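You operate a simulated robot arm through the tools that you are given. There is no shell and no other tool. Be economical: measure what you need, move in short steps, check, and stop when the job is done.

The job below is to be done with a simulated robot arm. You get a single attempt, and the scene is never put back.

## Task
Sand the stains off both keys in the rack with the medium block, then refit and try them.
Fine: put the block back where it stood. What is to be rubbed or washed off counts as gone when no trace of it is left.

The check looks at the end state, three seconds after you hand in, the way a careful person would. Anything else that was tipped, shoved, dropped, spilled or broken makes it a failure.

## Robot
A 6-joint arm with a fingered hand, on a carriage that runs on a rail from [-2, 837] to [3, -1303] (x, y) and turns from -135 to 197 degrees about z. Base frame: it is fixed where the carriage stands at the start and does not move with it; the origin is on the floor, on the carriage's upright axis, x ahead of it, y to its left, z up; the surface under the hand at the start is at about z = 822. Lengths are in mm, angles in degrees, forces in N, time in s.
Its first joint turns from -166.0 to 166.0 degrees. Places, roughly: black key [1000, 750, 750]; cream key [1000, 750, 750]; white key [1000, 750, 750]. Payload 4 kg.
The tool frame sits at the grasp point between the pads (the TCP): z along the fingers, y along the line on which they close. The tips reach 26 mm beyond it. The gripper opens to 132 mm. The gripper's body begins 73 mm behind the TCP. The gripper is a hand of 4 fingers: y runs from the thumb to the fingers, the wrist lies at [0, 0, -239] in the tool frame, and closing takes about 1.5 s.
Orientation is that of the tool frame in the base frame, as a unit quaternion [w, x, y, z]. With the fingers straight down and closing along the base's y, the tool's x points along the base's -x, its y along +y and its z along -z.

## Interface
- The arm moves only by the tool drive_tool. Its argument "targets" is a list of rows, each an object (a shift or turn left out is 0, a gripper value left out holds the last) with "offset": the shift along the tool's x, y, z in units of 400 mm (1.0 is 400 mm), a list of three; "turn": the turn, a rotation vector about the tool's x, y, z in units of 45 degrees (1.0 is 45 degrees), a list of three. In form: [{"offset": [x, y, z], "turn": [wx, wy, wz]}, ...]. A call has 1 to 8 rows; each row is the pose to reach, as a shift and turn from the pose commanded when the call began, along the tool's axes at that moment. "fingers" is the opening, from 0 (shut) to 1 (fully open), set as the call begins (left out, the last holds). A call with a number of a shift or a turn outside -1 to 1 is refused whole. A row lasts 0.2 s, in which the tool goes at most 50 mm and 8.6 degrees; a call with a longer step from one row to the next is refused whole, and so is a gripper value outside its range. Where a pose cannot be reached the arm comes as near as it can. A force on the tool above 80 N (or 10 N above the force at the start of the call, whichever is more), or a blocked arm, ends the call early, and 0.2 s more pass. Each finger travels about 45 mm/s and halts on what it meets, pressing with about 32 N; the grip force reading is that of the motor and also rises with nothing between the fingers. The clock runs only during rows and for 0.2 s after the last one: add rows that repeat a pose to give the fingers time. The reply holds the time, the measured pose of the TCP, the force on the tool along the base axes, the opening and the grip force, in the units named above and with some noise, with the torque about the TCP (base axes, N m) and any sound that the robot's microphone picked up.
- Cameras (640 x 400 px; columns grow to the right, rows downward): "scene" is now at [339.3, 195.2, 1175.2]; the picture's right is [0.05, -1.00, 0.00], its down [-0.52, -0.03, -0.85] and it looks along [0.85, 0.04, -0.52] (base axes); focal length 214 px, centre (320, 200). "wrist" rides on the gripper at [68, 2, -97] in the tool frame; the picture's right is [-0.03, 1.00, 0.00], its down [-0.82, -0.02, -0.58] and it looks along [-0.58, -0.01, 0.82] (tool axes); focal length 270 px, centre (320, 200). There is no depth. A picture from a camera that has moved, and an enlarged one, comes with that camera's place and axes in the base frame and with its lens.
- snapshot(camera): a new picture of that camera. It takes no simulated time.
- lift_body(by): slides the trunk up (or, below 0, down) by that many mm; the arm and the scene camera ride with it, the base frame stays. It gives what a move gives, with no picture.
- steer(legs): drives the robot by 1 to 6 legs, each [ahead, left, turn to the left] in mm, mm and degrees, along the robot's own axes; the way and the turn of a leg run together, so that a leg with both is an arc; at most 1500 mm and 180 degrees a leg. The arm and the cameras ride along, it lands a little off, and it stops where it bumps. It keeps to its track: a leg is cut to what the track allows. It gives what a move gives.
- grasp_type(shape): the hand has 4 fingers and takes this shape, open, in about a second: jaw (thumb against the fingers, like two jaws); tri (thumb and two fingers); tip (a fingertip pinch); poke (one finger out to press); point (the index stretched); flat (the hand flat); cup (the hand cupped); fist (a fist). The gripper value then closes the fingers along that shape, each until it touches; the sizes above hold for jaw. It gives what a move gives, with no picture.
- pan_tilt(pan, tilt): turns the head with the scene camera to pan (to the left, within 143 degrees either way) and tilt (down, from -29 to 69), counted from straight ahead of the robot. It gives what a move gives.
- inspect(camera, box): a new picture of the part [left, top, right, bottom] of that camera's present view, enlarged. It takes no simulated time.
- sign_off(): hands the job in; it is judged then, once.

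Go step by step. Nothing tells you exact positions but the pictures and the camera data: compare them with the known pose of the tool, close in by small moves and look again before you grip or let go. The budget is 120 turns and 90 pictures, counting those below and the enlarged ones. Unless the task says otherwise, let go and move clear before handing in, and close with one line.

The tools are called after "Emit:" by a JSON object that holds its "fn" and its "kwargs". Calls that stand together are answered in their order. drive_tool: Moves the arm, as the interface text tells. Its arguments: {"type":"object","properties":{"targets":{"type":"array"},"fingers":{"type":"number"}},"required":["targets"]} The other tools are called the same way: lift_body (by) slides the trunk up or down; grasp_type (shape) gives the hand a shape; steer (legs) drives the base; pan_tilt (pan, tilt) turns the head that bears the scene camera; snapshot (camera) takes a picture; inspect (camera, box) takes an enlarged picture of a part of a camera's view; sign_off () hands the job in.

At the start:

```text
clock: 0.0
tool_pos: [741.9, -103.7, 1123.5]
ee_rot: [0.001, -0.001, 1.0, -0.001]
force: [-0.9, -0.5, 0.3]
moment: [-0.01, -0.01, 0.06]
width: 132.1
grip_force: 0.2
shape: jaw
trunk travel left (down, up): [-175.0, 453.0]
robot x, y, heading: [-1.1, -0.4, 0.1]
head pan, tilt: [3.0, 31.4]
```

scene: 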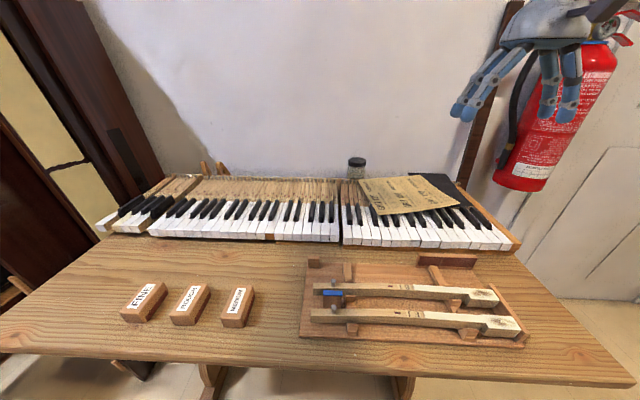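
wrist: 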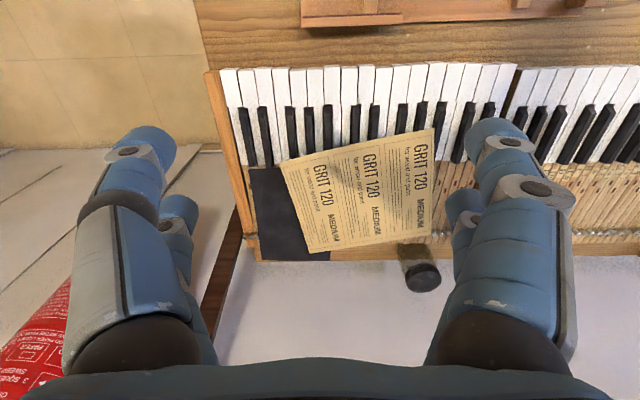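

I see a table with three sanding blocks (FINE, MEDIUM-ish labels), a rack with two stained keys, and a keyboard with gaps. I'll take enlarged looks first.

Emit:
{"fn": "inspect", "kwargs": {"camera": "scene", "box": [100, 260, 300, 340]}}

Emit:
{"fn": "inspect", "kwargs": {"camera": "scene", "box": [290, 240, 540, 360]}}

Emit:
{"fn": "inspect", "kwargs": {"camera": "scene", "box": [80, 150, 530, 260]}}

```text
3.20 times, centred on (200, 300) of scene
camera zoom: at [339.3, 195.2, 1175.2], right [0.05, -1.0, 0.0], down [-0.52, -0.03, -0.85], along [0.85, 0.04, -0.52], focal length 686 px, centre (704, -120)
```

zoom: 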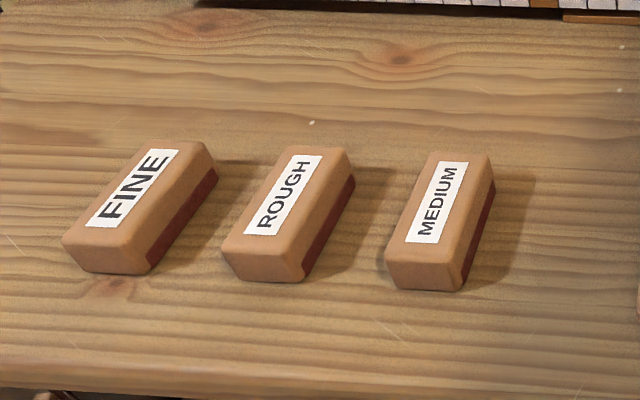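

```text
2.56 times, centred on (415, 300) of scene
camera zoom: at [339.3, 195.2, 1175.2], right [0.05, -1.0, 0.0], down [-0.52, -0.03, -0.85], along [0.85, 0.04, -0.52], focal length 549 px, centre (77, -56)
```

zoom: 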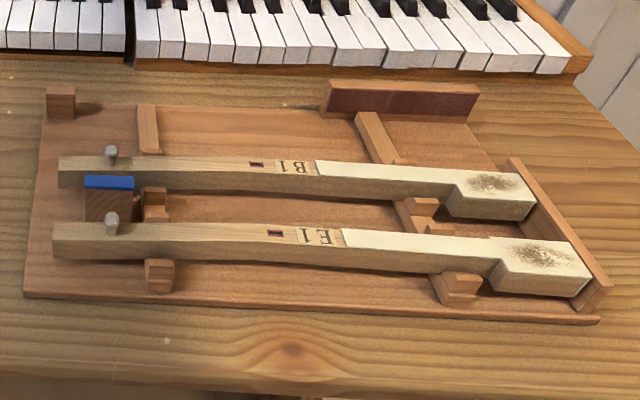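

```text
1.42 times, centred on (305, 205) of scene
camera zoom: at [339.3, 195.2, 1175.2], right [0.05, -1.0, 0.0], down [-0.52, -0.03, -0.85], along [0.85, 0.04, -0.52], focal length 305 px, centre (341, 193)
```

zoom: 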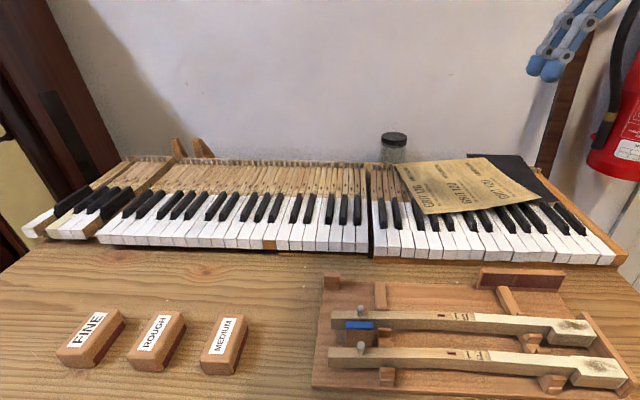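

The medium block is the rightmost of three; keys B1 and E1 have stains on their heads. I'll look closer at the gaps in the keyboard and the odd pieces at the left end.

Emit:
{"fn": "inspect", "kwargs": {"camera": "scene", "box": [230, 170, 390, 260]}}

Emit:
{"fn": "inspect", "kwargs": {"camera": "scene", "box": [80, 160, 240, 250]}}

Emit:
{"fn": "inspect", "kwargs": {"camera": "scene", "box": [370, 160, 530, 260]}}

```text
4.00 times, centred on (310, 215) of scene
camera zoom: at [339.3, 195.2, 1175.2], right [0.05, -1.0, 0.0], down [-0.52, -0.03, -0.85], along [0.85, 0.04, -0.52], focal length 858 px, centre (360, 140)
```

zoom: 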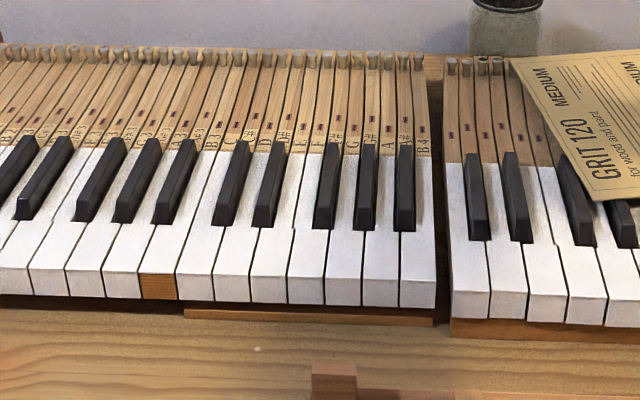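

```text
4.00 times, centred on (160, 205) of scene
camera zoom: at [339.3, 195.2, 1175.2], right [0.05, -1.0, 0.0], down [-0.52, -0.03, -0.85], along [0.85, 0.04, -0.52], focal length 858 px, centre (960, 180)
```

zoom: 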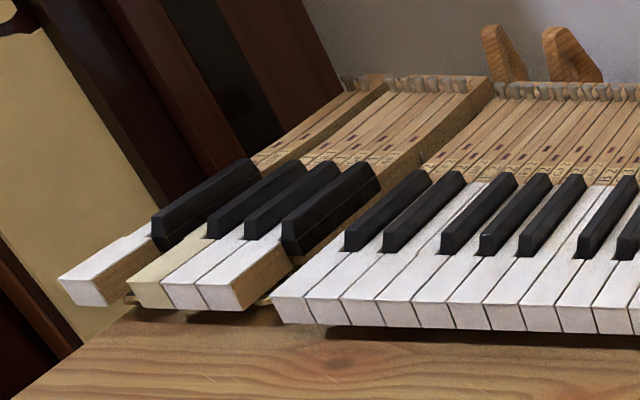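

```text
4.00 times, centred on (450, 210) of scene
camera zoom: at [339.3, 195.2, 1175.2], right [0.05, -1.0, 0.0], down [-0.52, -0.03, -0.85], along [0.85, 0.04, -0.52], focal length 858 px, centre (-200, 160)
```

zoom: 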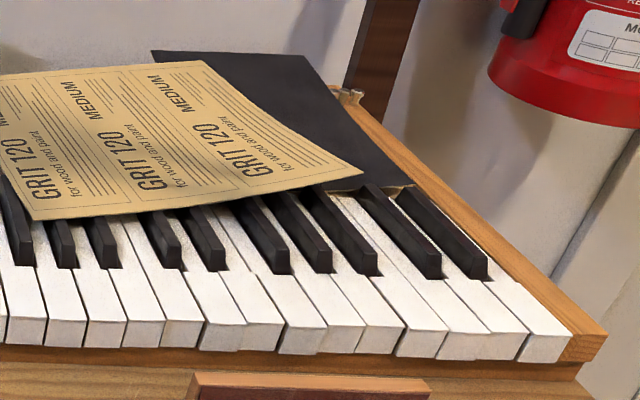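

Two gaps show at the left end, presumably E1 (left of the cream F1) and B1 (right of the white A1). I'll drive left and raise the trunk for a better look there.

Emit:
{"fn": "steer", "kwargs": {"legs": [[0, 600, 0]]}}

Emit:
{"fn": "pan_tilt", "kwargs": {"pan": 0, "tilt": 45}}

Emit:
{"fn": "snapshot", "kwargs": {"camera": "scene"}}

Emit:
{"fn": "snapshot", "kwargs": {"camera": "wrist"}}

```text
clock: 3.4
tool_pos: [738.5, 484.6, 1124.2]
ee_rot: [-0.001, 0.007, 1.0, 0.0]
force: [-0.4, -0.3, 0.1]
moment: [0.01, 0.02, 0.0]
width: 131.8
grip_force: 0.0
shape: jaw
trunk travel left (down, up): [-175.0, 453.0]
robot x, y, heading: [-2.9, 599.3, -0.5]
head pan, tilt: [3.0, 31.4]
```

```text
clock: 4.1
tool_pos: [738.8, 484.0, 1124.5]
ee_rot: [0.0, 0.006, 1.0, 0.0]
force: [-1.7, 0.0, 0.8]
moment: [0.03, 0.01, 0.05]
width: 132.2
grip_force: 0.1
shape: jaw
trunk travel left (down, up): [-175.0, 453.0]
robot x, y, heading: [1.0, 593.8, -0.7]
head pan, tilt: [0.0, 45.0]
```

```text
81 pictures are left
camera scene: at [331.9, 784.2, 1154.9], right [-0.01, -1.0, 0.0], down [-0.71, 0.01, -0.71], along [0.71, -0.01, -0.71], focal length 214 px, centre (320, 200)
```

scene: 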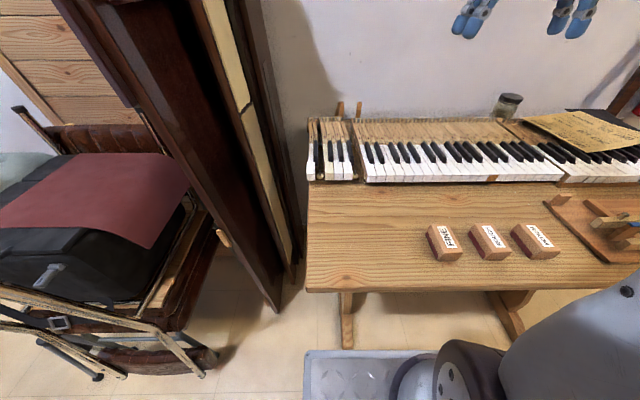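

```text
80 pictures are left
camera wrist: at [669.4, 487.2, 1222.5], right [0.04, 1.0, 0.0], down [0.82, -0.03, 0.58], along [0.58, -0.02, -0.82], focal length 270 px, centre (320, 200)
```

wrist: 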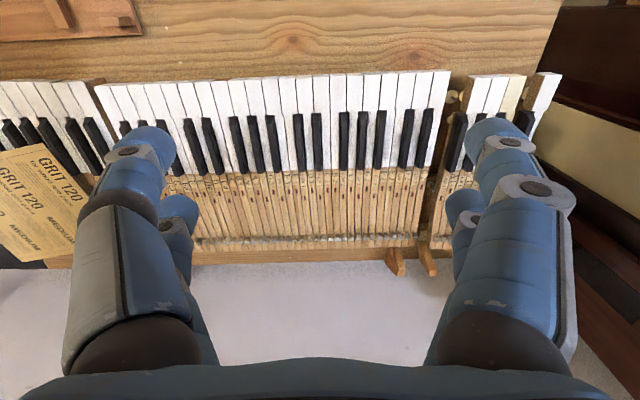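

The left end holds two gaps. I'll zoom in on both views.

Emit:
{"fn": "inspect", "kwargs": {"camera": "scene", "box": [290, 110, 410, 190]}}

Emit:
{"fn": "inspect", "kwargs": {"camera": "wrist", "box": [400, 60, 580, 260]}}

```text
5.00 times, centred on (350, 150) of scene
camera zoom: at [331.9, 784.2, 1154.9], right [-0.01, -1.0, 0.0], down [-0.71, 0.01, -0.71], along [0.71, -0.01, -0.71], focal length 1072 px, centre (170, 450)
```

zoom: 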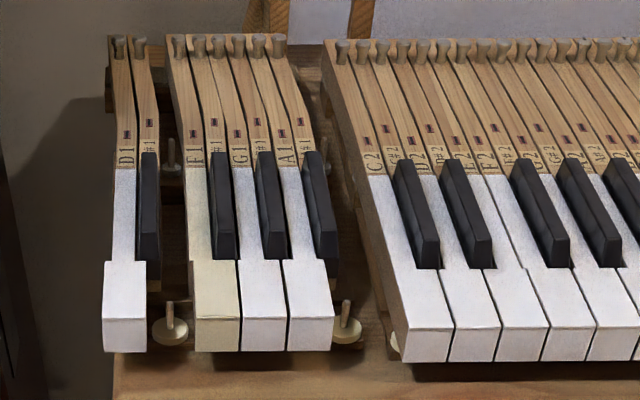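

```text
2.00 times, centred on (490, 160) of wrist
camera zoom: at [669.4, 487.2, 1222.5], right [0.04, 1.0, 0.0], down [0.82, -0.03, 0.58], along [0.58, -0.02, -0.82], focal length 541 px, centre (-20, 280)
```

zoom: 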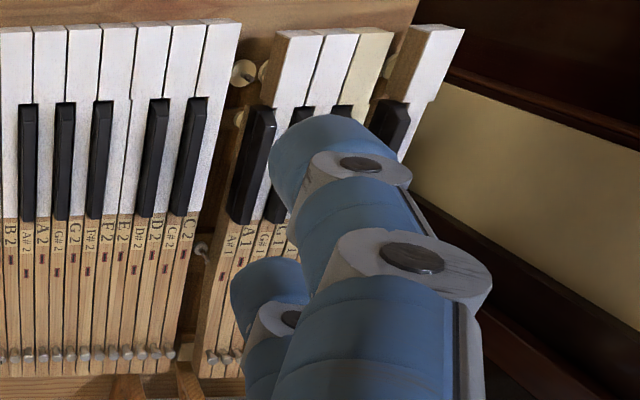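

Gaps confirmed: E1 goes between D#1 and F1, B1 between A#1 and C2, each with a balance pin and a front pin. Triangulating the two views puts the table near z≈760 and the medium block at about (570, 360, top 800). I'll drive back to y≈200 to work at the rack.

Emit:
{"fn": "steer", "kwargs": {"legs": [[0, -394, 0.7]]}}

Emit:
{"fn": "pan_tilt", "kwargs": {"pan": -20, "tilt": 50}}

Emit:
{"fn": "snapshot", "kwargs": {"camera": "scene"}}

```text
clock: 6.6
tool_pos: [740.3, 97.7, 1124.3]
ee_rot: [0.0, 0.0, 1.0, 0.0]
force: [-0.1, -0.5, 0.6]
moment: [0.01, 0.0, 0.04]
width: 132.1
grip_force: 0.1
shape: jaw
trunk travel left (down, up): [-175.0, 453.0]
robot x, y, heading: [0.9, 202.4, 0.2]
head pan, tilt: [0.0, 45.0]
```

```text
clock: 7.5
tool_pos: [740.8, 98.4, 1124.2]
ee_rot: [-0.001, -0.001, 1.0, 0.0]
force: [0.0, 0.3, 0.2]
moment: [0.0, -0.02, 0.05]
width: 132.0
grip_force: 0.1
shape: jaw
trunk travel left (down, up): [-175.0, 453.0]
robot x, y, heading: [-1.3, 202.7, -0.1]
head pan, tilt: [-20.0, 50.0]
```

```text
77 pictures are left
camera scene: at [321.2, 366.7, 1147.9], right [-0.34, -0.94, 0.0], down [-0.72, 0.26, -0.64], along [0.6, -0.22, -0.77], focal length 214 px, centre (320, 200)
```

scene: 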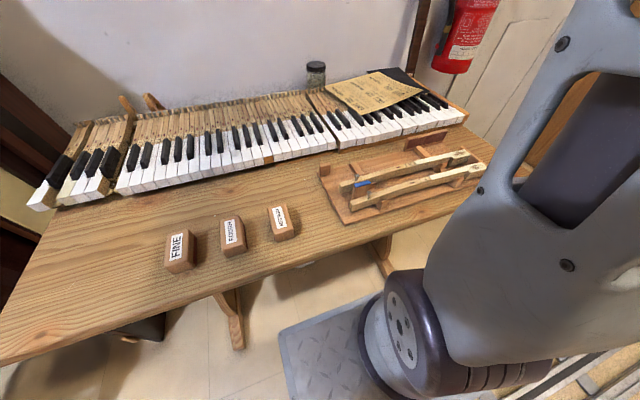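

I'll move the arm over the medium block (about 570, 356) at z≈1000 and look with the wrist camera.

Emit:
{"fn": "drive_tool", "kwargs": {"targets": [{"offset": [0.053, 0.081, 0.039]}, {"offset": [0.106, 0.161, 0.078]}, {"offset": [0.158, 0.242, 0.116]}, {"offset": [0.211, 0.322, 0.155]}, {"offset": [0.264, 0.403, 0.194]}, {"offset": [0.317, 0.484, 0.233]}, {"offset": [0.37, 0.564, 0.271]}, {"offset": [0.4225, 0.645, 0.31]}]}}

Emit:
{"fn": "snapshot", "kwargs": {"camera": "wrist"}}

Emit:
{"fn": "snapshot", "kwargs": {"camera": "scene"}}

```text
clock: 9.2
tool_pos: [572.2, 359.3, 1000.8]
ee_rot: [0.0, -0.002, 1.0, 0.0]
force: [0.3, 0.2, -0.5]
moment: [0.01, 0.02, -0.01]
width: 131.8
grip_force: 0.2
shape: jaw
trunk travel left (down, up): [-175.0, 453.0]
robot x, y, heading: [-3.0, 202.8, 0.2]
head pan, tilt: [-20.0, 50.0]
```

```text
76 pictures are left
camera wrist: at [502.6, 361.2, 1098.7], right [0.02, 1.0, 0.0], down [0.82, -0.02, 0.58], along [0.58, -0.01, -0.82], focal length 270 px, centre (320, 200)
```

wrist: 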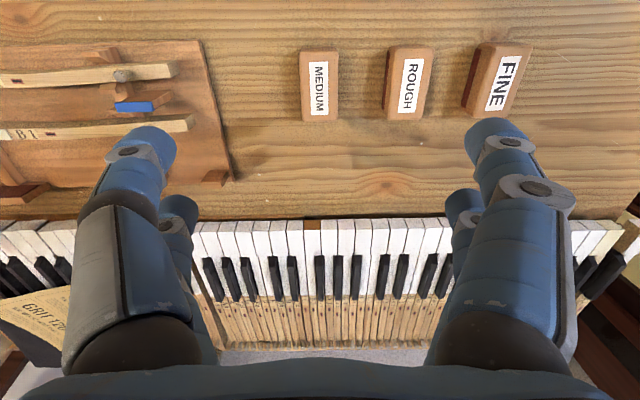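

```text
75 pictures are left
camera scene: at [321.2, 366.5, 1147.9], right [-0.34, -0.94, 0.0], down [-0.72, 0.26, -0.64], along [0.6, -0.22, -0.77], focal length 214 px, centre (320, 200)
```

scene: 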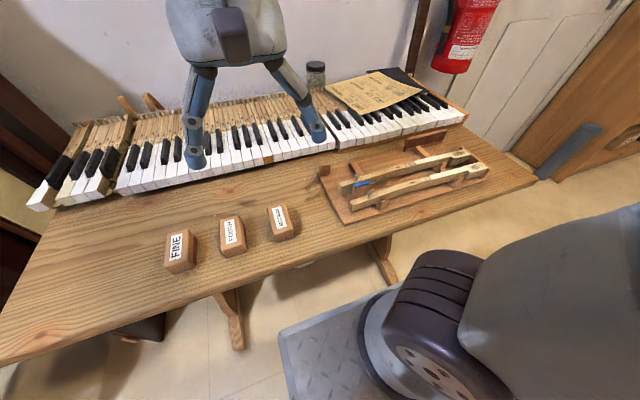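

The medium block sits at about (569, 360), long side along x; ROUGH starts near y≈429, so I narrow the opening before descending.

Emit:
{"fn": "drive_tool", "kwargs": {"fingers": 0.5, "targets": [{"offset": [0.005, 0, 0.05]}, {"offset": [0.005, 0.002, 0.12]}, {"offset": [0.005, 0.002, 0.2]}, {"offset": [0.005, 0.002, 0.28]}, {"offset": [0.005, 0.002, 0.36]}, {"offset": [0.005, 0.002, 0.36]}, {"offset": [0.005, 0.002, 0.36]}]}}

Emit:
{"fn": "snapshot", "kwargs": {"camera": "wrist"}}

Emit:
{"fn": "snapshot", "kwargs": {"camera": "scene"}}

```text
clock: 10.8
tool_pos: [568.6, 357.4, 856.4]
ee_rot: [0.0, 0.0, 1.0, 0.0]
force: [0.2, 0.0, 0.0]
moment: [0.03, -0.02, 0.02]
width: 66.4
grip_force: 0.1
shape: jaw
trunk travel left (down, up): [-175.0, 453.0]
robot x, y, heading: [-1.3, 203.3, 0.2]
head pan, tilt: [-20.0, 50.0]
```

```text
74 pictures are left
camera wrist: at [499.2, 358.5, 955.0], right [0.02, 1.0, 0.0], down [0.82, -0.02, 0.58], along [0.58, -0.01, -0.82], focal length 270 px, centre (320, 200)
```

wrist: 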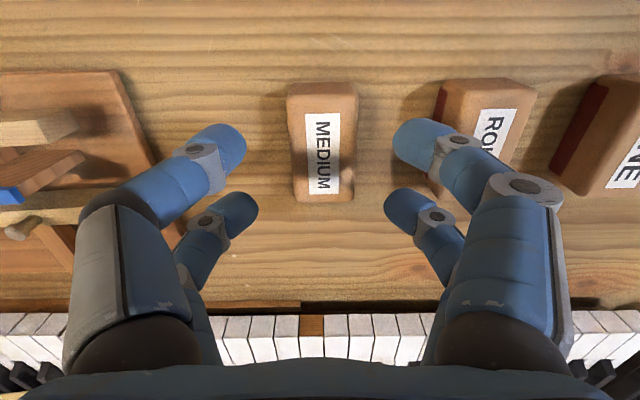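

```text
73 pictures are left
camera scene: at [321.2, 366.6, 1147.9], right [-0.34, -0.94, 0.0], down [-0.72, 0.26, -0.64], along [0.6, -0.22, -0.77], focal length 214 px, centre (320, 200)
```

scene: 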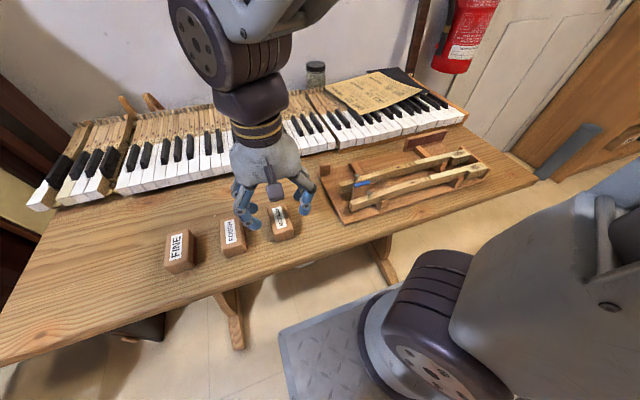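

Centred over the block. Descending so the tips stop about 14 mm above the table, then closing.

Emit:
{"fn": "drive_tool", "kwargs": {"targets": [{"offset": [0, 0.004, 0.05]}, {"offset": [0, 0.004, 0.1]}, {"offset": [0, 0.004, 0.14]}, {"offset": [0, 0.004, 0.14]}]}}

Emit:
{"fn": "inspect", "kwargs": {"camera": "scene", "box": [200, 150, 340, 250]}}

Emit:
{"fn": "snapshot", "kwargs": {"camera": "wrist"}}

```text
clock: 11.9
tool_pos: [573.2, 360.7, 805.7]
ee_rot: [0.005, -0.002, 1.0, 0.004]
force: [-9.4, -2.9, 48.2]
moment: [-0.82, 0.42, -0.05]
width: 66.7
grip_force: 0.0
shape: jaw
trunk travel left (down, up): [-175.0, 453.0]
robot x, y, heading: [2.2, 197.9, 0.3]
head pan, tilt: [-20.0, 50.0]
stopped in row 4: the force on the tool passed its limit at 83 N (the readings are from after the stop); the commanded pose is now the measured one
```

```text
4.00 times, centred on (270, 200) of scene
camera zoom: at [319.9, 366.3, 1148.3], right [-0.34, -0.94, 0.0], down [-0.72, 0.26, -0.64], along [0.61, -0.22, -0.77], focal length 858 px, centre (520, 200)
```

zoom: 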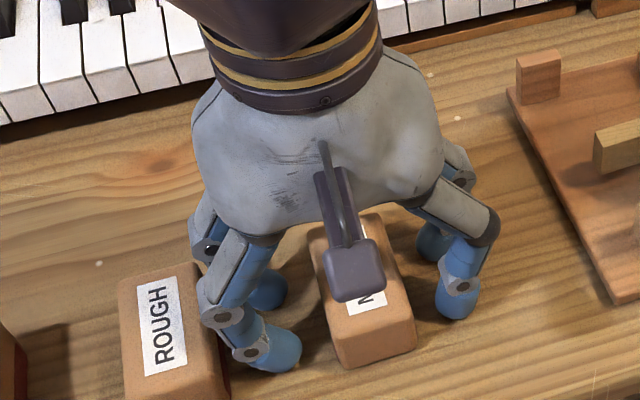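

```text
71 pictures are left
camera wrist: at [501.5, 361.7, 903.4], right [0.02, 1.0, 0.01], down [0.81, -0.02, 0.59], along [0.59, -0.01, -0.81], focal length 270 px, centre (320, 200)
```

wrist: 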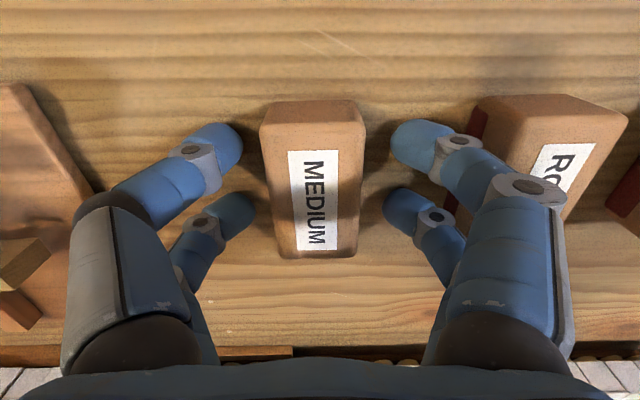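

The tips touched the table (so the table is at about z≈779). I'll raise about 13 mm and close on the block.

Emit:
{"fn": "drive_tool", "kwargs": {"targets": [{"offset": [0.006, 0, -0.032]}, {"offset": [0.006, 0, -0.032]}]}}

Emit:
{"fn": "drive_tool", "kwargs": {"fingers": 0.15, "targets": [{"offset": [0, 0, 0]}, {"offset": [0, 0, 0]}, {"offset": [0, 0, 0]}, {"offset": [0, 0, 0]}, {"offset": [0, 0, 0]}, {"offset": [0, 0, 0]}, {"offset": [0, 0, 0]}, {"offset": [0, 0, 0]}]}}

Emit:
{"fn": "snapshot", "kwargs": {"camera": "wrist"}}

```text
clock: 12.5
tool_pos: [571.3, 359.5, 815.3]
ee_rot: [0.002, -0.001, 1.0, 0.001]
force: [-0.7, 0.0, 0.0]
moment: [0.03, 0.02, 0.0]
width: 66.1
grip_force: 0.1
shape: jaw
trunk travel left (down, up): [-175.0, 453.0]
robot x, y, heading: [-3.4, 202.4, -0.1]
head pan, tilt: [-20.0, 50.0]
```

```text
clock: 14.3
tool_pos: [569.9, 359.7, 815.3]
ee_rot: [0.003, -0.001, 1.0, 0.002]
force: [1.0, -1.1, -0.7]
moment: [0.01, 0.02, 0.03]
width: 33.1
grip_force: 31.9
shape: jaw
trunk travel left (down, up): [-175.0, 453.0]
robot x, y, heading: [-0.3, 201.6, -0.2]
head pan, tilt: [-20.0, 50.0]
```

```text
70 pictures are left
camera wrist: at [500.5, 361.7, 913.5], right [0.02, 1.0, 0.0], down [0.81, -0.02, 0.58], along [0.58, -0.01, -0.81], focal length 270 px, centre (320, 200)
```

wrist: 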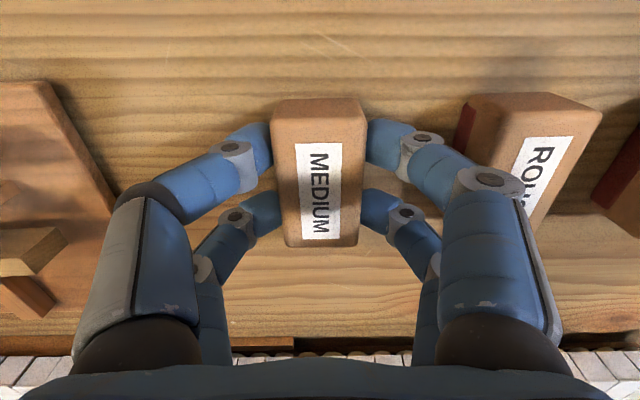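

Block gripped (width 33, its underside about 36 mm below the TCP). Lifting it and viewing the rack.

Emit:
{"fn": "drive_tool", "kwargs": {"targets": [{"offset": [0, 0, -0.06]}, {"offset": [0, 0, -0.16]}, {"offset": [0, 0, -0.26]}, {"offset": [0, 0, -0.36]}, {"offset": [0, 0, -0.36]}]}}

Emit:
{"fn": "inspect", "kwargs": {"camera": "scene", "box": [310, 120, 510, 245]}}

Emit:
{"fn": "snapshot", "kwargs": {"camera": "wrist"}}

```text
clock: 15.5
tool_pos: [570.6, 356.2, 961.1]
ee_rot: [0.003, -0.001, 1.0, 0.001]
force: [-0.6, 0.5, -0.2]
moment: [-0.04, -0.02, -0.03]
width: 33.1
grip_force: 32.5
shape: jaw
trunk travel left (down, up): [-175.0, 453.0]
robot x, y, heading: [-1.4, 204.1, 0.1]
head pan, tilt: [-20.0, 50.0]
```

```text
3.20 times, centred on (410, 182) of scene
camera zoom: at [321.1, 366.6, 1147.9], right [-0.34, -0.94, 0.0], down [-0.72, 0.26, -0.64], along [0.6, -0.22, -0.77], focal length 686 px, centre (32, 256)
```

zoom: 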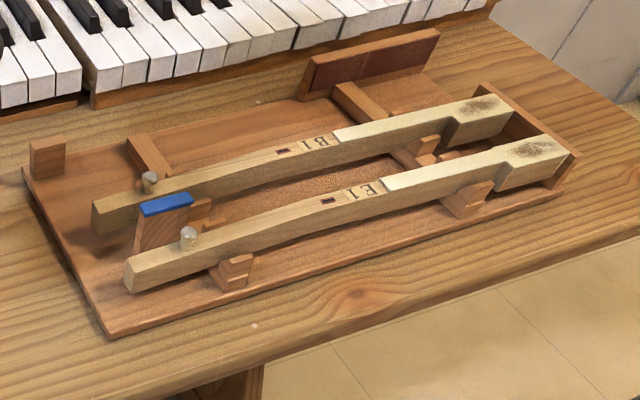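

```text
68 pictures are left
camera wrist: at [499.8, 357.5, 1059.4], right [0.02, 1.0, 0.0], down [0.81, -0.02, 0.58], along [0.58, -0.01, -0.81], focal length 270 px, centre (320, 200)
```

wrist: 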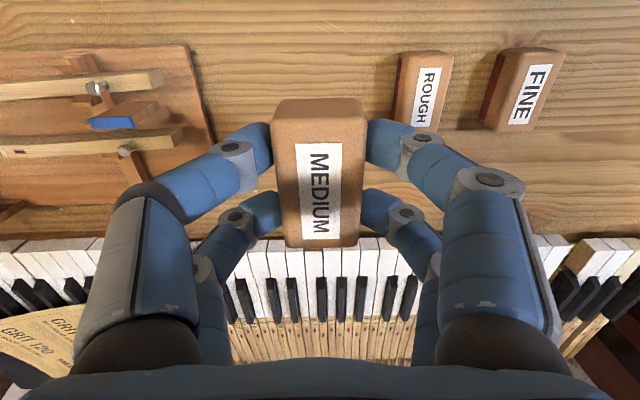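

Triangulated stains: E1 at about (547, −97, 821), B1 at about (601, −95, 822). Moving the block above E1's head.

Emit:
{"fn": "drive_tool", "kwargs": {"targets": [{"offset": [0.01, -0.11, 0]}, {"offset": [0.02, -0.22, 0]}, {"offset": [0.03, -0.33, 0]}, {"offset": [0.04, -0.44, 0]}, {"offset": [0.045, -0.55, 0]}, {"offset": [0.05, -0.66, 0]}, {"offset": [0.055, -0.77, 0]}, {"offset": [0.059, -0.88, 0]}]}}

Emit:
{"fn": "drive_tool", "kwargs": {"targets": [{"offset": [0, -0.1, 0]}, {"offset": [0, -0.19, 0.06]}, {"offset": [0, -0.19, 0.13]}, {"offset": [0, -0.19, 0.18]}, {"offset": [0, -0.19, 0.18]}]}}

Emit:
{"fn": "snapshot", "kwargs": {"camera": "wrist"}}

Emit:
{"fn": "snapshot", "kwargs": {"camera": "scene"}}

```text
clock: 17.3
tool_pos: [547.9, 7.0, 955.5]
ee_rot: [0.003, 0.0, 1.0, 0.003]
force: [-0.2, 0.4, -1.1]
moment: [-0.02, 0.01, 0.06]
width: 33.0
grip_force: 32.2
shape: jaw
trunk travel left (down, up): [-175.0, 453.0]
robot x, y, heading: [-0.9, 200.3, 0.1]
head pan, tilt: [-20.0, 50.0]
```

```text
clock: 18.5
tool_pos: [546.7, -67.2, 883.4]
ee_rot: [0.003, -0.001, 1.0, 0.002]
force: [0.4, 0.3, -0.5]
moment: [0.01, -0.01, 0.0]
width: 33.0
grip_force: 31.7
shape: jaw
trunk travel left (down, up): [-175.0, 453.0]
robot x, y, heading: [1.9, 200.8, 0.2]
head pan, tilt: [-20.0, 50.0]
```

```text
67 pictures are left
camera wrist: at [476.6, -66.1, 981.3], right [0.02, 1.0, 0.0], down [0.81, -0.02, 0.58], along [0.58, -0.01, -0.81], focal length 270 px, centre (320, 200)
```

wrist: 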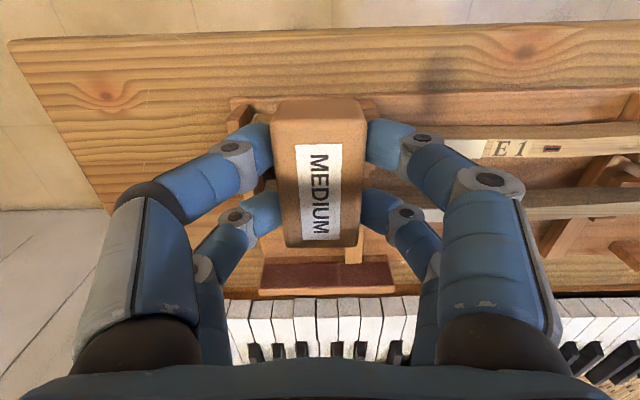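

```text
66 pictures are left
camera scene: at [321.2, 366.6, 1147.9], right [-0.34, -0.94, 0.0], down [-0.72, 0.26, -0.64], along [0.6, -0.22, -0.77], focal length 214 px, centre (320, 200)
```

scene: 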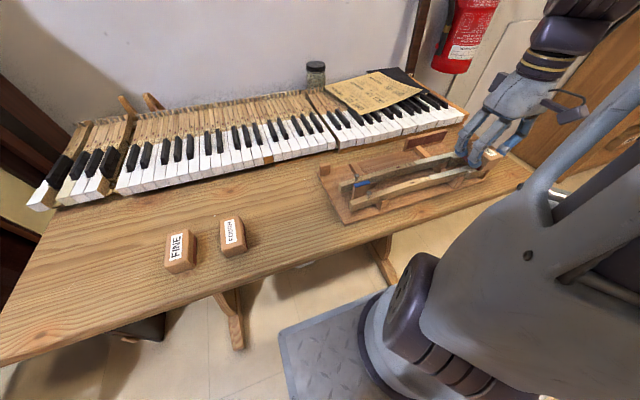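

Lowering the block towards E1's head in small steps, looking for contact.

Emit:
{"fn": "drive_tool", "kwargs": {"targets": [{"offset": [0, -0.04, 0.02]}, {"offset": [0, -0.055, 0.045]}, {"offset": [0, -0.055, 0.055]}, {"offset": [0, -0.055, 0.055]}]}}

Emit:
{"fn": "drive_tool", "kwargs": {"targets": [{"offset": [0, 0, 0.005]}, {"offset": [0, 0, 0.005]}]}}

Emit:
{"fn": "inspect", "kwargs": {"camera": "scene", "box": [440, 110, 540, 190]}}

```text
clock: 19.5
tool_pos: [546.9, -88.9, 862.9]
ee_rot: [0.003, -0.001, 1.0, 0.002]
force: [0.0, 0.0, -0.6]
moment: [-0.03, 0.02, 0.0]
width: 32.9
grip_force: 31.5
shape: jaw
trunk travel left (down, up): [-175.0, 453.0]
robot x, y, heading: [-2.3, 201.6, 0.2]
head pan, tilt: [-20.0, 50.0]
```

```text
clock: 20.1
tool_pos: [546.5, -90.4, 861.7]
ee_rot: [0.003, 0.0, 1.0, 0.001]
force: [-0.6, -1.6, 6.3]
moment: [0.07, 0.05, 0.03]
width: 33.2
grip_force: 32.2
shape: jaw
trunk travel left (down, up): [-175.0, 453.0]
robot x, y, heading: [-1.2, 201.0, 0.2]
head pan, tilt: [-20.0, 50.0]
```

```text
5.00 times, centred on (490, 150) of scene
camera zoom: at [321.0, 366.6, 1148.0], right [-0.34, -0.94, 0.0], down [-0.72, 0.26, -0.64], along [0.6, -0.22, -0.77], focal length 1072 px, centre (-530, 450)
```

zoom: 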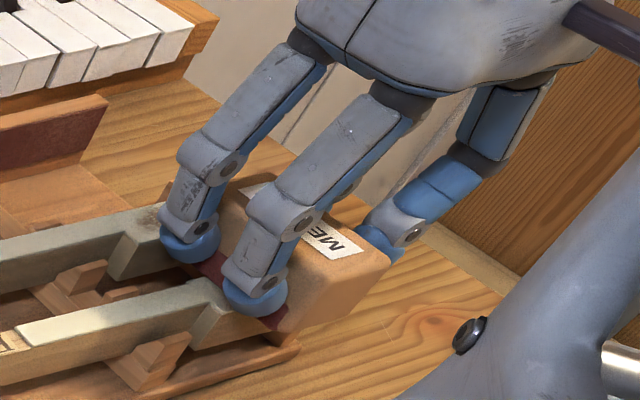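

Contact at about 6 N on E1's head. Rubbing with strokes along the key.

Emit:
{"fn": "drive_tool", "kwargs": {"targets": [{"offset": [0, -0.035, 0.001]}, {"offset": [0, 0.0, 0.001]}, {"offset": [0, 0.035, 0.001]}, {"offset": [0, 0, 0.001]}, {"offset": [0, -0.045, 0.001]}, {"offset": [0, 0, 0.001]}, {"offset": [0, 0.03, 0.001]}, {"offset": [0, -0.04, 0.001]}]}}

Emit:
{"fn": "drive_tool", "kwargs": {"targets": [{"offset": [0, 0.04, 0]}, {"offset": [0, 0.08, 0]}, {"offset": [0, 0.04, 0]}, {"offset": [0, 0, 0]}, {"offset": [0, 0.04, 0]}, {"offset": [0, 0.08, 0]}, {"offset": [0, 0.04, 0]}, {"offset": [0, 0, 0]}]}}

Emit:
{"fn": "drive_tool", "kwargs": {"targets": [{"offset": [0, 0.0, -0.05]}, {"offset": [0, 0.1, -0.09]}, {"offset": [0, 0.22, -0.09]}, {"offset": [0, 0.32, -0.09]}, {"offset": [0, 0.32, -0.09]}]}}

Emit:
{"fn": "inspect", "kwargs": {"camera": "scene", "box": [400, 120, 500, 190]}}

```text
clock: 21.9
tool_pos: [548.5, -107.1, 861.2]
ee_rot: [0.002, -0.001, 1.0, 0.002]
force: [0.0, 1.3, 2.6]
moment: [0.09, 0.0, -0.01]
width: 33.3
grip_force: 32.2
shape: jaw
trunk travel left (down, up): [-175.0, 453.0]
robot x, y, heading: [-2.2, 197.1, 0.3]
head pan, tilt: [-20.0, 50.0]
```

```text
clock: 23.7
tool_pos: [546.4, -105.7, 862.8]
ee_rot: [0.003, -0.001, 1.0, 0.002]
force: [0.5, 0.3, -0.8]
moment: [0.01, 0.0, -0.01]
width: 33.4
grip_force: 32.5
shape: jaw
trunk travel left (down, up): [-175.0, 453.0]
robot x, y, heading: [-1.8, 203.5, -0.0]
head pan, tilt: [-20.0, 50.0]
```

```text
clock: 24.9
tool_pos: [545.9, 22.3, 898.2]
ee_rot: [0.002, -0.001, 1.0, 0.002]
force: [0.4, 0.0, -0.9]
moment: [0.0, 0.01, 0.03]
width: 33.3
grip_force: 32.0
shape: jaw
trunk travel left (down, up): [-175.0, 453.0]
robot x, y, heading: [-1.2, 200.6, -0.3]
head pan, tilt: [-20.0, 50.0]
```

```text
5.71 times, centred on (450, 155) of scene
camera zoom: at [321.1, 366.6, 1147.9], right [-0.34, -0.94, 0.0], down [-0.72, 0.26, -0.64], along [0.6, -0.22, -0.77], focal length 1226 px, centre (-423, 457)
```

zoom: 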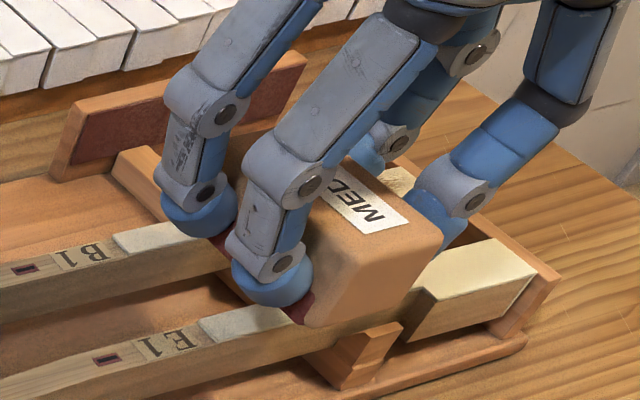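

E1 looks mostly clean; checking it closely.

Emit:
{"fn": "inspect", "kwargs": {"camera": "scene", "box": [464, 145, 504, 175]}}

```text
13.33 times, centred on (484, 160) of scene
camera zoom: at [321.1, 366.6, 1147.9], right [-0.34, -0.94, 0.0], down [-0.72, 0.26, -0.64], along [0.6, -0.22, -0.77], focal length 2860 px, centre (-1867, 733)
```

zoom: 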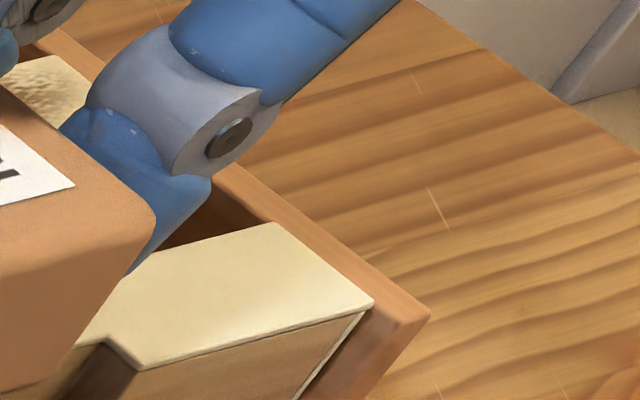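

E1 appears clean. Now B1: moving over, lowering.

Emit:
{"fn": "drive_tool", "kwargs": {"targets": [{"offset": [-0.06, -0.05, 0]}, {"offset": [-0.135, -0.11, 0]}, {"offset": [-0.135, -0.2, 0.0]}, {"offset": [-0.135, -0.276, 0.03]}, {"offset": [-0.135, -0.276, 0.085]}, {"offset": [-0.135, -0.276, 0.085]}]}}

Emit:
{"fn": "drive_tool", "kwargs": {"targets": [{"offset": [0, 0, 0.006]}, {"offset": [0, 0, 0.006]}]}}

```text
clock: 26.3
tool_pos: [600.6, -87.1, 866.3]
ee_rot: [0.004, -0.001, 1.0, 0.002]
force: [-0.4, 0.1, 0.0]
moment: [0.08, 0.01, -0.01]
width: 33.3
grip_force: 32.0
shape: jaw
trunk travel left (down, up): [-175.0, 453.0]
robot x, y, heading: [-1.0, 202.5, 0.2]
head pan, tilt: [-20.0, 50.0]
```

```text
clock: 26.9
tool_pos: [600.8, -87.5, 861.9]
ee_rot: [0.004, -0.001, 1.0, 0.001]
force: [0.3, 0.0, 0.3]
moment: [-0.03, 0.01, 0.02]
width: 33.3
grip_force: 32.1
shape: jaw
trunk travel left (down, up): [-175.0, 453.0]
robot x, y, heading: [-0.1, 202.6, -0.1]
head pan, tilt: [-20.0, 50.0]
```

Emit:
{"fn": "drive_tool", "kwargs": {"targets": [{"offset": [0, 0, 0.004]}, {"offset": [0, 0, 0.004]}]}}

```text
clock: 27.5
tool_pos: [599.6, -88.4, 861.0]
ee_rot: [0.005, -0.001, 1.0, 0.001]
force: [0.7, 0.3, 4.1]
moment: [0.06, 0.06, -0.02]
width: 33.2
grip_force: 32.0
shape: jaw
trunk travel left (down, up): [-175.0, 453.0]
robot x, y, heading: [-0.6, 199.6, 0.2]
head pan, tilt: [-20.0, 50.0]
```

Contact on B1 at about 4 N. Rubbing along the key.

Emit:
{"fn": "drive_tool", "kwargs": {"targets": [{"offset": [0, -0.035, 0.002]}, {"offset": [0, 0.0, 0.002]}, {"offset": [0, 0.035, 0.002]}, {"offset": [0, 0, 0.002]}, {"offset": [0, -0.045, 0.002]}, {"offset": [0, 0, 0.002]}, {"offset": [0, 0.035, 0.002]}, {"offset": [0, -0.04, 0.002]}]}}

Emit:
{"fn": "drive_tool", "kwargs": {"targets": [{"offset": [0, 0.04, 0]}, {"offset": [0, 0.08, 0]}, {"offset": [0, 0.04, 0]}, {"offset": [0, 0, 0]}, {"offset": [0, 0.04, 0]}, {"offset": [0, 0.08, 0]}, {"offset": [0, 0.04, 0]}, {"offset": [0, 0, 0]}]}}

Emit:
{"fn": "drive_tool", "kwargs": {"targets": [{"offset": [0, 0.0, -0.05]}, {"offset": [0, 0.1, -0.12]}, {"offset": [0, 0.22, -0.17]}, {"offset": [0, 0.34, -0.22]}, {"offset": [0, 0.46, -0.27]}, {"offset": [0, 0.58, -0.27]}, {"offset": [0, 0.69, -0.27]}, {"offset": [0, 0.8, -0.27]}]}}

Emit:
{"fn": "inspect", "kwargs": {"camera": "scene", "box": [440, 135, 500, 175]}}

```text
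clock: 29.3
tool_pos: [600.4, -103.5, 859.2]
ee_rot: [0.003, -0.001, 1.0, 0.003]
force: [-0.6, 0.9, 2.1]
moment: [0.13, 0.03, 0.0]
width: 33.5
grip_force: 32.3
shape: jaw
trunk travel left (down, up): [-175.0, 453.0]
robot x, y, heading: [0.3, 201.8, 0.3]
head pan, tilt: [-20.0, 50.0]
```

```text
clock: 31.1
tool_pos: [599.8, -103.1, 858.9]
ee_rot: [0.002, -0.001, 1.0, 0.002]
force: [-0.4, 1.7, 2.5]
moment: [0.04, 0.04, -0.02]
width: 33.6
grip_force: 32.5
shape: jaw
trunk travel left (down, up): [-175.0, 453.0]
robot x, y, heading: [-0.3, 204.3, 0.3]
head pan, tilt: [-20.0, 50.0]
```

```text
refused: row 3 steps farther than a row can; nothing moved
```

```text
10.00 times, centred on (470, 155) of scene
camera zoom: at [321.0, 366.8, 1147.9], right [-0.34, -0.94, 0.0], down [-0.72, 0.26, -0.64], along [0.6, -0.22, -0.77], focal length 2145 px, centre (-1180, 650)
```

zoom: 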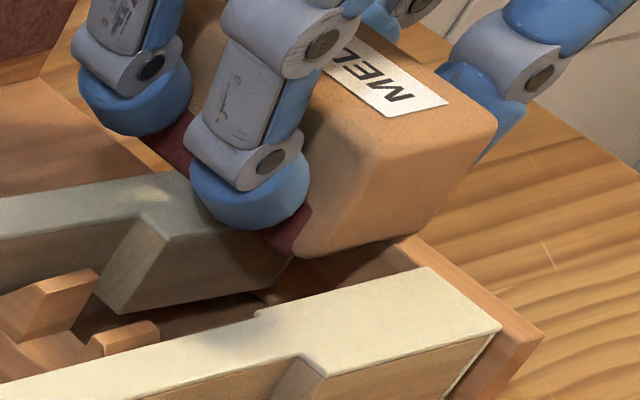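

Rubbing done; lifting off and moving the block away to inspect both heads.

Emit:
{"fn": "drive_tool", "kwargs": {"targets": [{"offset": [0, 0.0, -0.05]}, {"offset": [0, 0.08, -0.12]}, {"offset": [0, 0.18, -0.17]}, {"offset": [0, 0.28, -0.22]}, {"offset": [0, 0.39, -0.24]}, {"offset": [0.02, 0.5, -0.24]}, {"offset": [0.04, 0.61, -0.24]}, {"offset": [0.06, 0.72, -0.24]}]}}

Emit:
{"fn": "inspect", "kwargs": {"camera": "scene", "box": [450, 140, 500, 175]}}

Emit:
{"fn": "snapshot", "kwargs": {"camera": "scene"}}

```text
clock: 32.9
tool_pos: [572.8, 182.3, 956.0]
ee_rot: [0.003, -0.001, 1.0, 0.002]
force: [0.2, 0.4, -0.7]
moment: [0.01, 0.0, 0.0]
width: 33.6
grip_force: 32.1
shape: jaw
trunk travel left (down, up): [-175.0, 453.0]
robot x, y, heading: [0.2, 201.2, 0.2]
head pan, tilt: [-20.0, 50.0]
```

```text
11.43 times, centred on (475, 158) of scene
camera zoom: at [321.2, 366.5, 1147.9], right [-0.34, -0.94, 0.0], down [-0.72, 0.26, -0.64], along [0.6, -0.22, -0.77], focal length 2451 px, centre (-1451, 686)
```

zoom: 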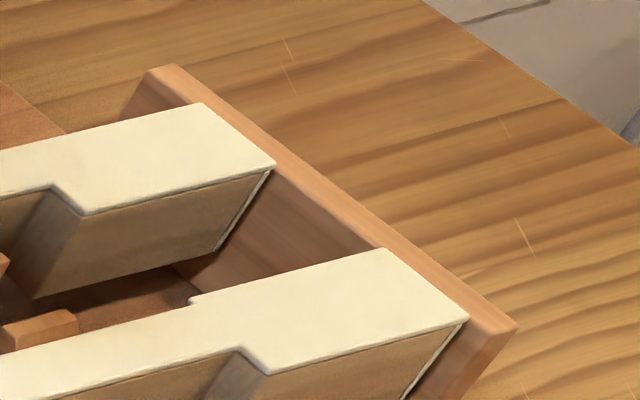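

```text
60 pictures are left
camera scene: at [321.2, 366.5, 1147.9], right [-0.34, -0.94, 0.0], down [-0.72, 0.26, -0.64], along [0.6, -0.22, -0.77], focal length 214 px, centre (320, 200)
```

scene: 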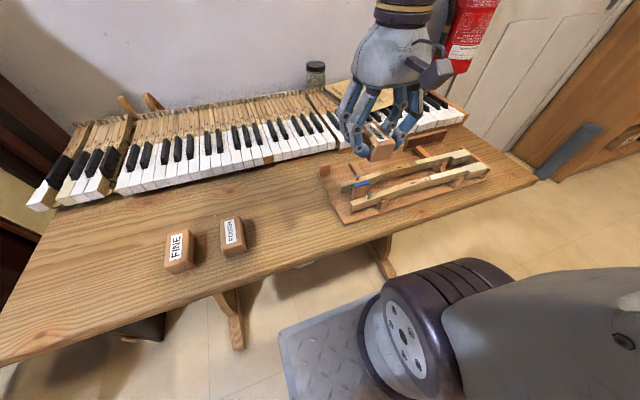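

Both keys are clean. Returning the block to its place (570, 359.6).

Emit:
{"fn": "drive_tool", "kwargs": {"targets": [{"offset": [0, 0.11, 0]}, {"offset": [0.003, 0.22, 0]}, {"offset": [0.006, 0.33, 0]}, {"offset": [0.006, 0.443, 0]}, {"offset": [0.006, 0.443, 0.1]}, {"offset": [0.006, 0.443, 0.2]}, {"offset": [0.006, 0.443, 0.3]}, {"offset": [0.006, 0.443, 0.3]}]}}

Emit:
{"fn": "snapshot", "kwargs": {"camera": "wrist"}}

```text
clock: 34.7
tool_pos: [571.3, 360.6, 835.5]
ee_rot: [0.003, -0.001, 1.0, 0.001]
force: [0.0, -0.4, -0.5]
moment: [0.01, 0.0, -0.02]
width: 33.5
grip_force: 31.5
shape: jaw
trunk travel left (down, up): [-175.0, 453.0]
robot x, y, heading: [-1.8, 199.9, 0.1]
head pan, tilt: [-20.0, 50.0]
```

```text
59 pictures are left
camera wrist: at [501.6, 362.1, 932.8], right [0.02, 1.0, 0.0], down [0.81, -0.02, 0.58], along [0.58, -0.01, -0.81], focal length 270 px, centre (320, 200)
```

wrist: 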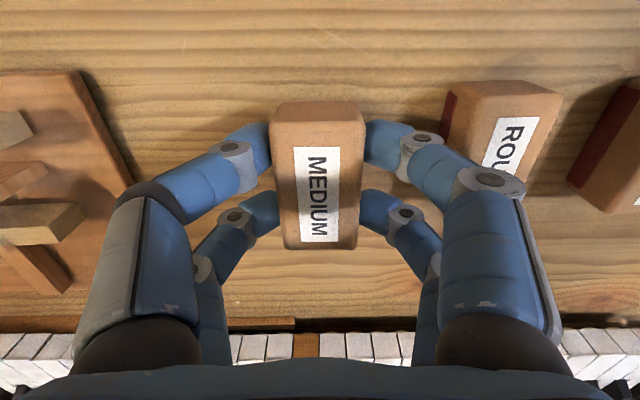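

Emit:
{"fn": "drive_tool", "kwargs": {"targets": [{"offset": [0, -0.002, 0.02]}, {"offset": [0, -0.002, 0.043]}, {"offset": [0, -0.002, 0.047]}, {"offset": [0, -0.002, 0.047]}]}}

```text
clock: 35.7
tool_pos: [573.1, 359.6, 818.3]
ee_rot: [0.003, 0.0, 1.0, 0.002]
force: [-0.6, 0.2, 0.1]
moment: [0.0, 0.03, -0.02]
width: 33.7
grip_force: 31.5
shape: jaw
trunk travel left (down, up): [-175.0, 453.0]
robot x, y, heading: [0.8, 202.4, 0.2]
head pan, tilt: [-20.0, 50.0]
```

Emit:
{"fn": "drive_tool", "kwargs": {"targets": [{"offset": [0.003, 0, 0.005]}, {"offset": [0.003, 0, 0.005]}]}}

```text
clock: 36.3
tool_pos: [571.7, 359.6, 815.0]
ee_rot: [0.003, -0.001, 1.0, 0.002]
force: [0.1, 0.0, -1.0]
moment: [-0.01, -0.01, 0.02]
width: 33.6
grip_force: 32.4
shape: jaw
trunk travel left (down, up): [-175.0, 453.0]
robot x, y, heading: [-0.3, 203.1, 0.1]
head pan, tilt: [-20.0, 50.0]
```

Emit:
{"fn": "drive_tool", "kwargs": {"targets": [{"offset": [0.002, 0, 0.004]}, {"offset": [0.002, 0, 0.004]}]}}

```text
clock: 36.9
tool_pos: [572.0, 361.5, 813.9]
ee_rot: [0.004, -0.001, 1.0, 0.001]
force: [0.4, -0.6, 5.8]
moment: [-0.16, 0.05, 0.01]
width: 33.6
grip_force: 31.8
shape: jaw
trunk travel left (down, up): [-175.0, 453.0]
robot x, y, heading: [-1.7, 199.9, 0.3]
head pan, tilt: [-20.0, 50.0]
```

The block is on the table. Releasing and lifting, then opening view.

Emit:
{"fn": "drive_tool", "kwargs": {"fingers": 0.5, "targets": [{"offset": [0, 0, -0.002]}, {"offset": [0, 0, -0.002]}, {"offset": [0, 0, -0.002]}, {"offset": [0, 0, -0.002]}, {"offset": [0, 0, -0.002]}]}}

Emit:
{"fn": "drive_tool", "kwargs": {"targets": [{"offset": [0, 0, -0.1]}, {"offset": [0, 0, -0.2]}, {"offset": [0, 0, -0.3]}, {"offset": [0, 0, -0.4]}, {"offset": [0, 0, -0.465]}]}}

Emit:
{"fn": "snapshot", "kwargs": {"camera": "wrist"}}

```text
clock: 38.1
tool_pos: [570.8, 358.7, 815.6]
ee_rot: [0.003, 0.0, 1.0, 0.002]
force: [-0.8, 0.7, 0.7]
moment: [0.02, -0.01, -0.01]
width: 65.0
grip_force: 0.1
shape: jaw
trunk travel left (down, up): [-175.0, 453.0]
robot x, y, heading: [-0.1, 199.8, 0.2]
head pan, tilt: [-20.0, 50.0]
```

```text
clock: 39.3
tool_pos: [568.3, 358.6, 1000.2]
ee_rot: [0.004, -0.001, 1.0, 0.003]
force: [0.5, -0.7, 0.4]
moment: [0.05, -0.01, 0.01]
width: 65.5
grip_force: 0.1
shape: jaw
trunk travel left (down, up): [-175.0, 453.0]
robot x, y, heading: [-4.8, 203.3, 0.1]
head pan, tilt: [-20.0, 50.0]
```

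```text
58 pictures are left
camera wrist: at [499.1, 359.7, 1097.9], right [0.02, 1.0, 0.0], down [0.81, -0.02, 0.58], along [0.58, -0.01, -0.81], focal length 270 px, centre (320, 200)
```

wrist: 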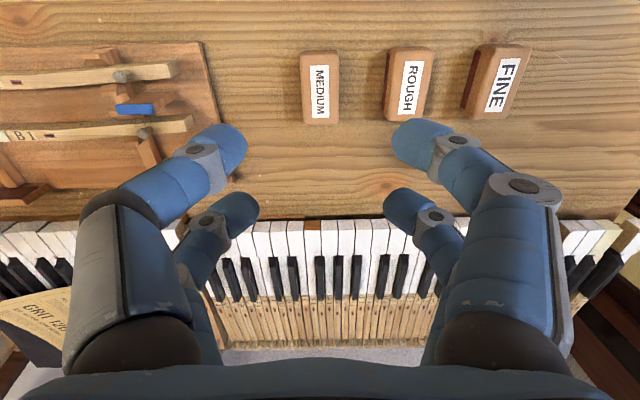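

The block is back in its spot. Next I measure the gaps: tuck the arm ahead of the robot, drive to y≈700 and look down at the gaps.

Emit:
{"fn": "drive_tool", "kwargs": {"targets": [{"offset": [-0.045, -0.09, 0]}, {"offset": [-0.09, -0.18, 0]}, {"offset": [-0.135, -0.27, 0]}, {"offset": [-0.18, -0.36, 0]}]}}

Emit:
{"fn": "steer", "kwargs": {"legs": [[0, 480, 0]]}}

Emit:
{"fn": "pan_tilt", "kwargs": {"pan": -15, "tilt": 35}}

Emit:
{"fn": "snapshot", "kwargs": {"camera": "wrist"}}

Emit:
{"fn": "snapshot", "kwargs": {"camera": "scene"}}

```text
clock: 40.3
tool_pos: [643.5, 214.2, 995.9]
ee_rot: [0.003, -0.001, 1.0, 0.002]
force: [-0.2, 0.9, 0.4]
moment: [0.02, -0.01, 0.03]
width: 65.4
grip_force: 0.2
shape: jaw
trunk travel left (down, up): [-175.0, 453.0]
robot x, y, heading: [-1.6, 203.5, -0.1]
head pan, tilt: [-20.0, 50.0]
```

```text
clock: 43.2
tool_pos: [642.8, 679.5, 997.9]
ee_rot: [0.002, 0.005, 1.0, 0.001]
force: [0.5, 0.6, -0.5]
moment: [-0.02, 0.0, 0.02]
width: 65.7
grip_force: 0.1
shape: jaw
trunk travel left (down, up): [-175.0, 453.0]
robot x, y, heading: [-0.4, 677.0, -0.3]
head pan, tilt: [-20.0, 50.0]
```

```text
clock: 43.9
tool_pos: [642.3, 680.3, 998.1]
ee_rot: [0.004, 0.005, 1.0, 0.001]
force: [0.1, 0.3, 0.6]
moment: [0.0, 0.02, 0.01]
width: 65.8
grip_force: 0.1
shape: jaw
trunk travel left (down, up): [-175.0, 453.0]
robot x, y, heading: [-4.2, 673.5, -0.6]
head pan, tilt: [-15.0, 35.0]
```

```text
57 pictures are left
camera wrist: at [573.0, 682.0, 1095.5], right [0.04, 1.0, 0.0], down [0.81, -0.03, 0.58], along [0.58, -0.02, -0.81], focal length 270 px, centre (320, 200)
```

wrist: 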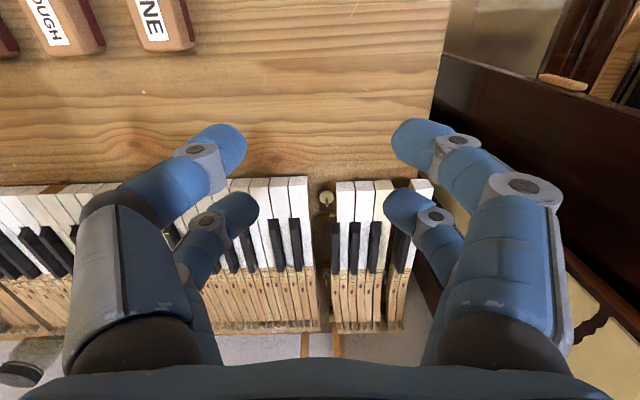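

```text
56 pictures are left
camera scene: at [334.9, 839.8, 1169.6], right [-0.27, -0.96, 0.0], down [-0.55, 0.15, -0.82], along [0.79, -0.22, -0.57], focal length 214 px, centre (320, 200)
```

scene: 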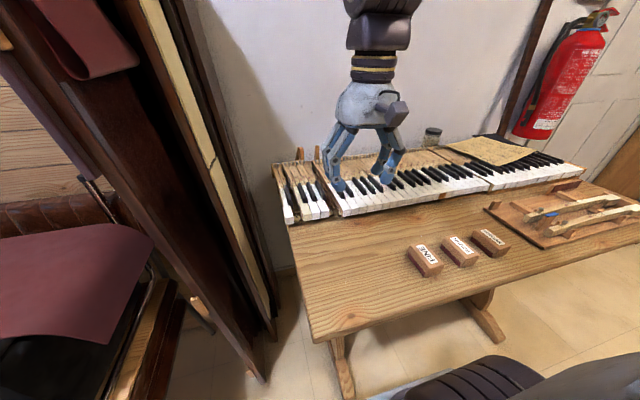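

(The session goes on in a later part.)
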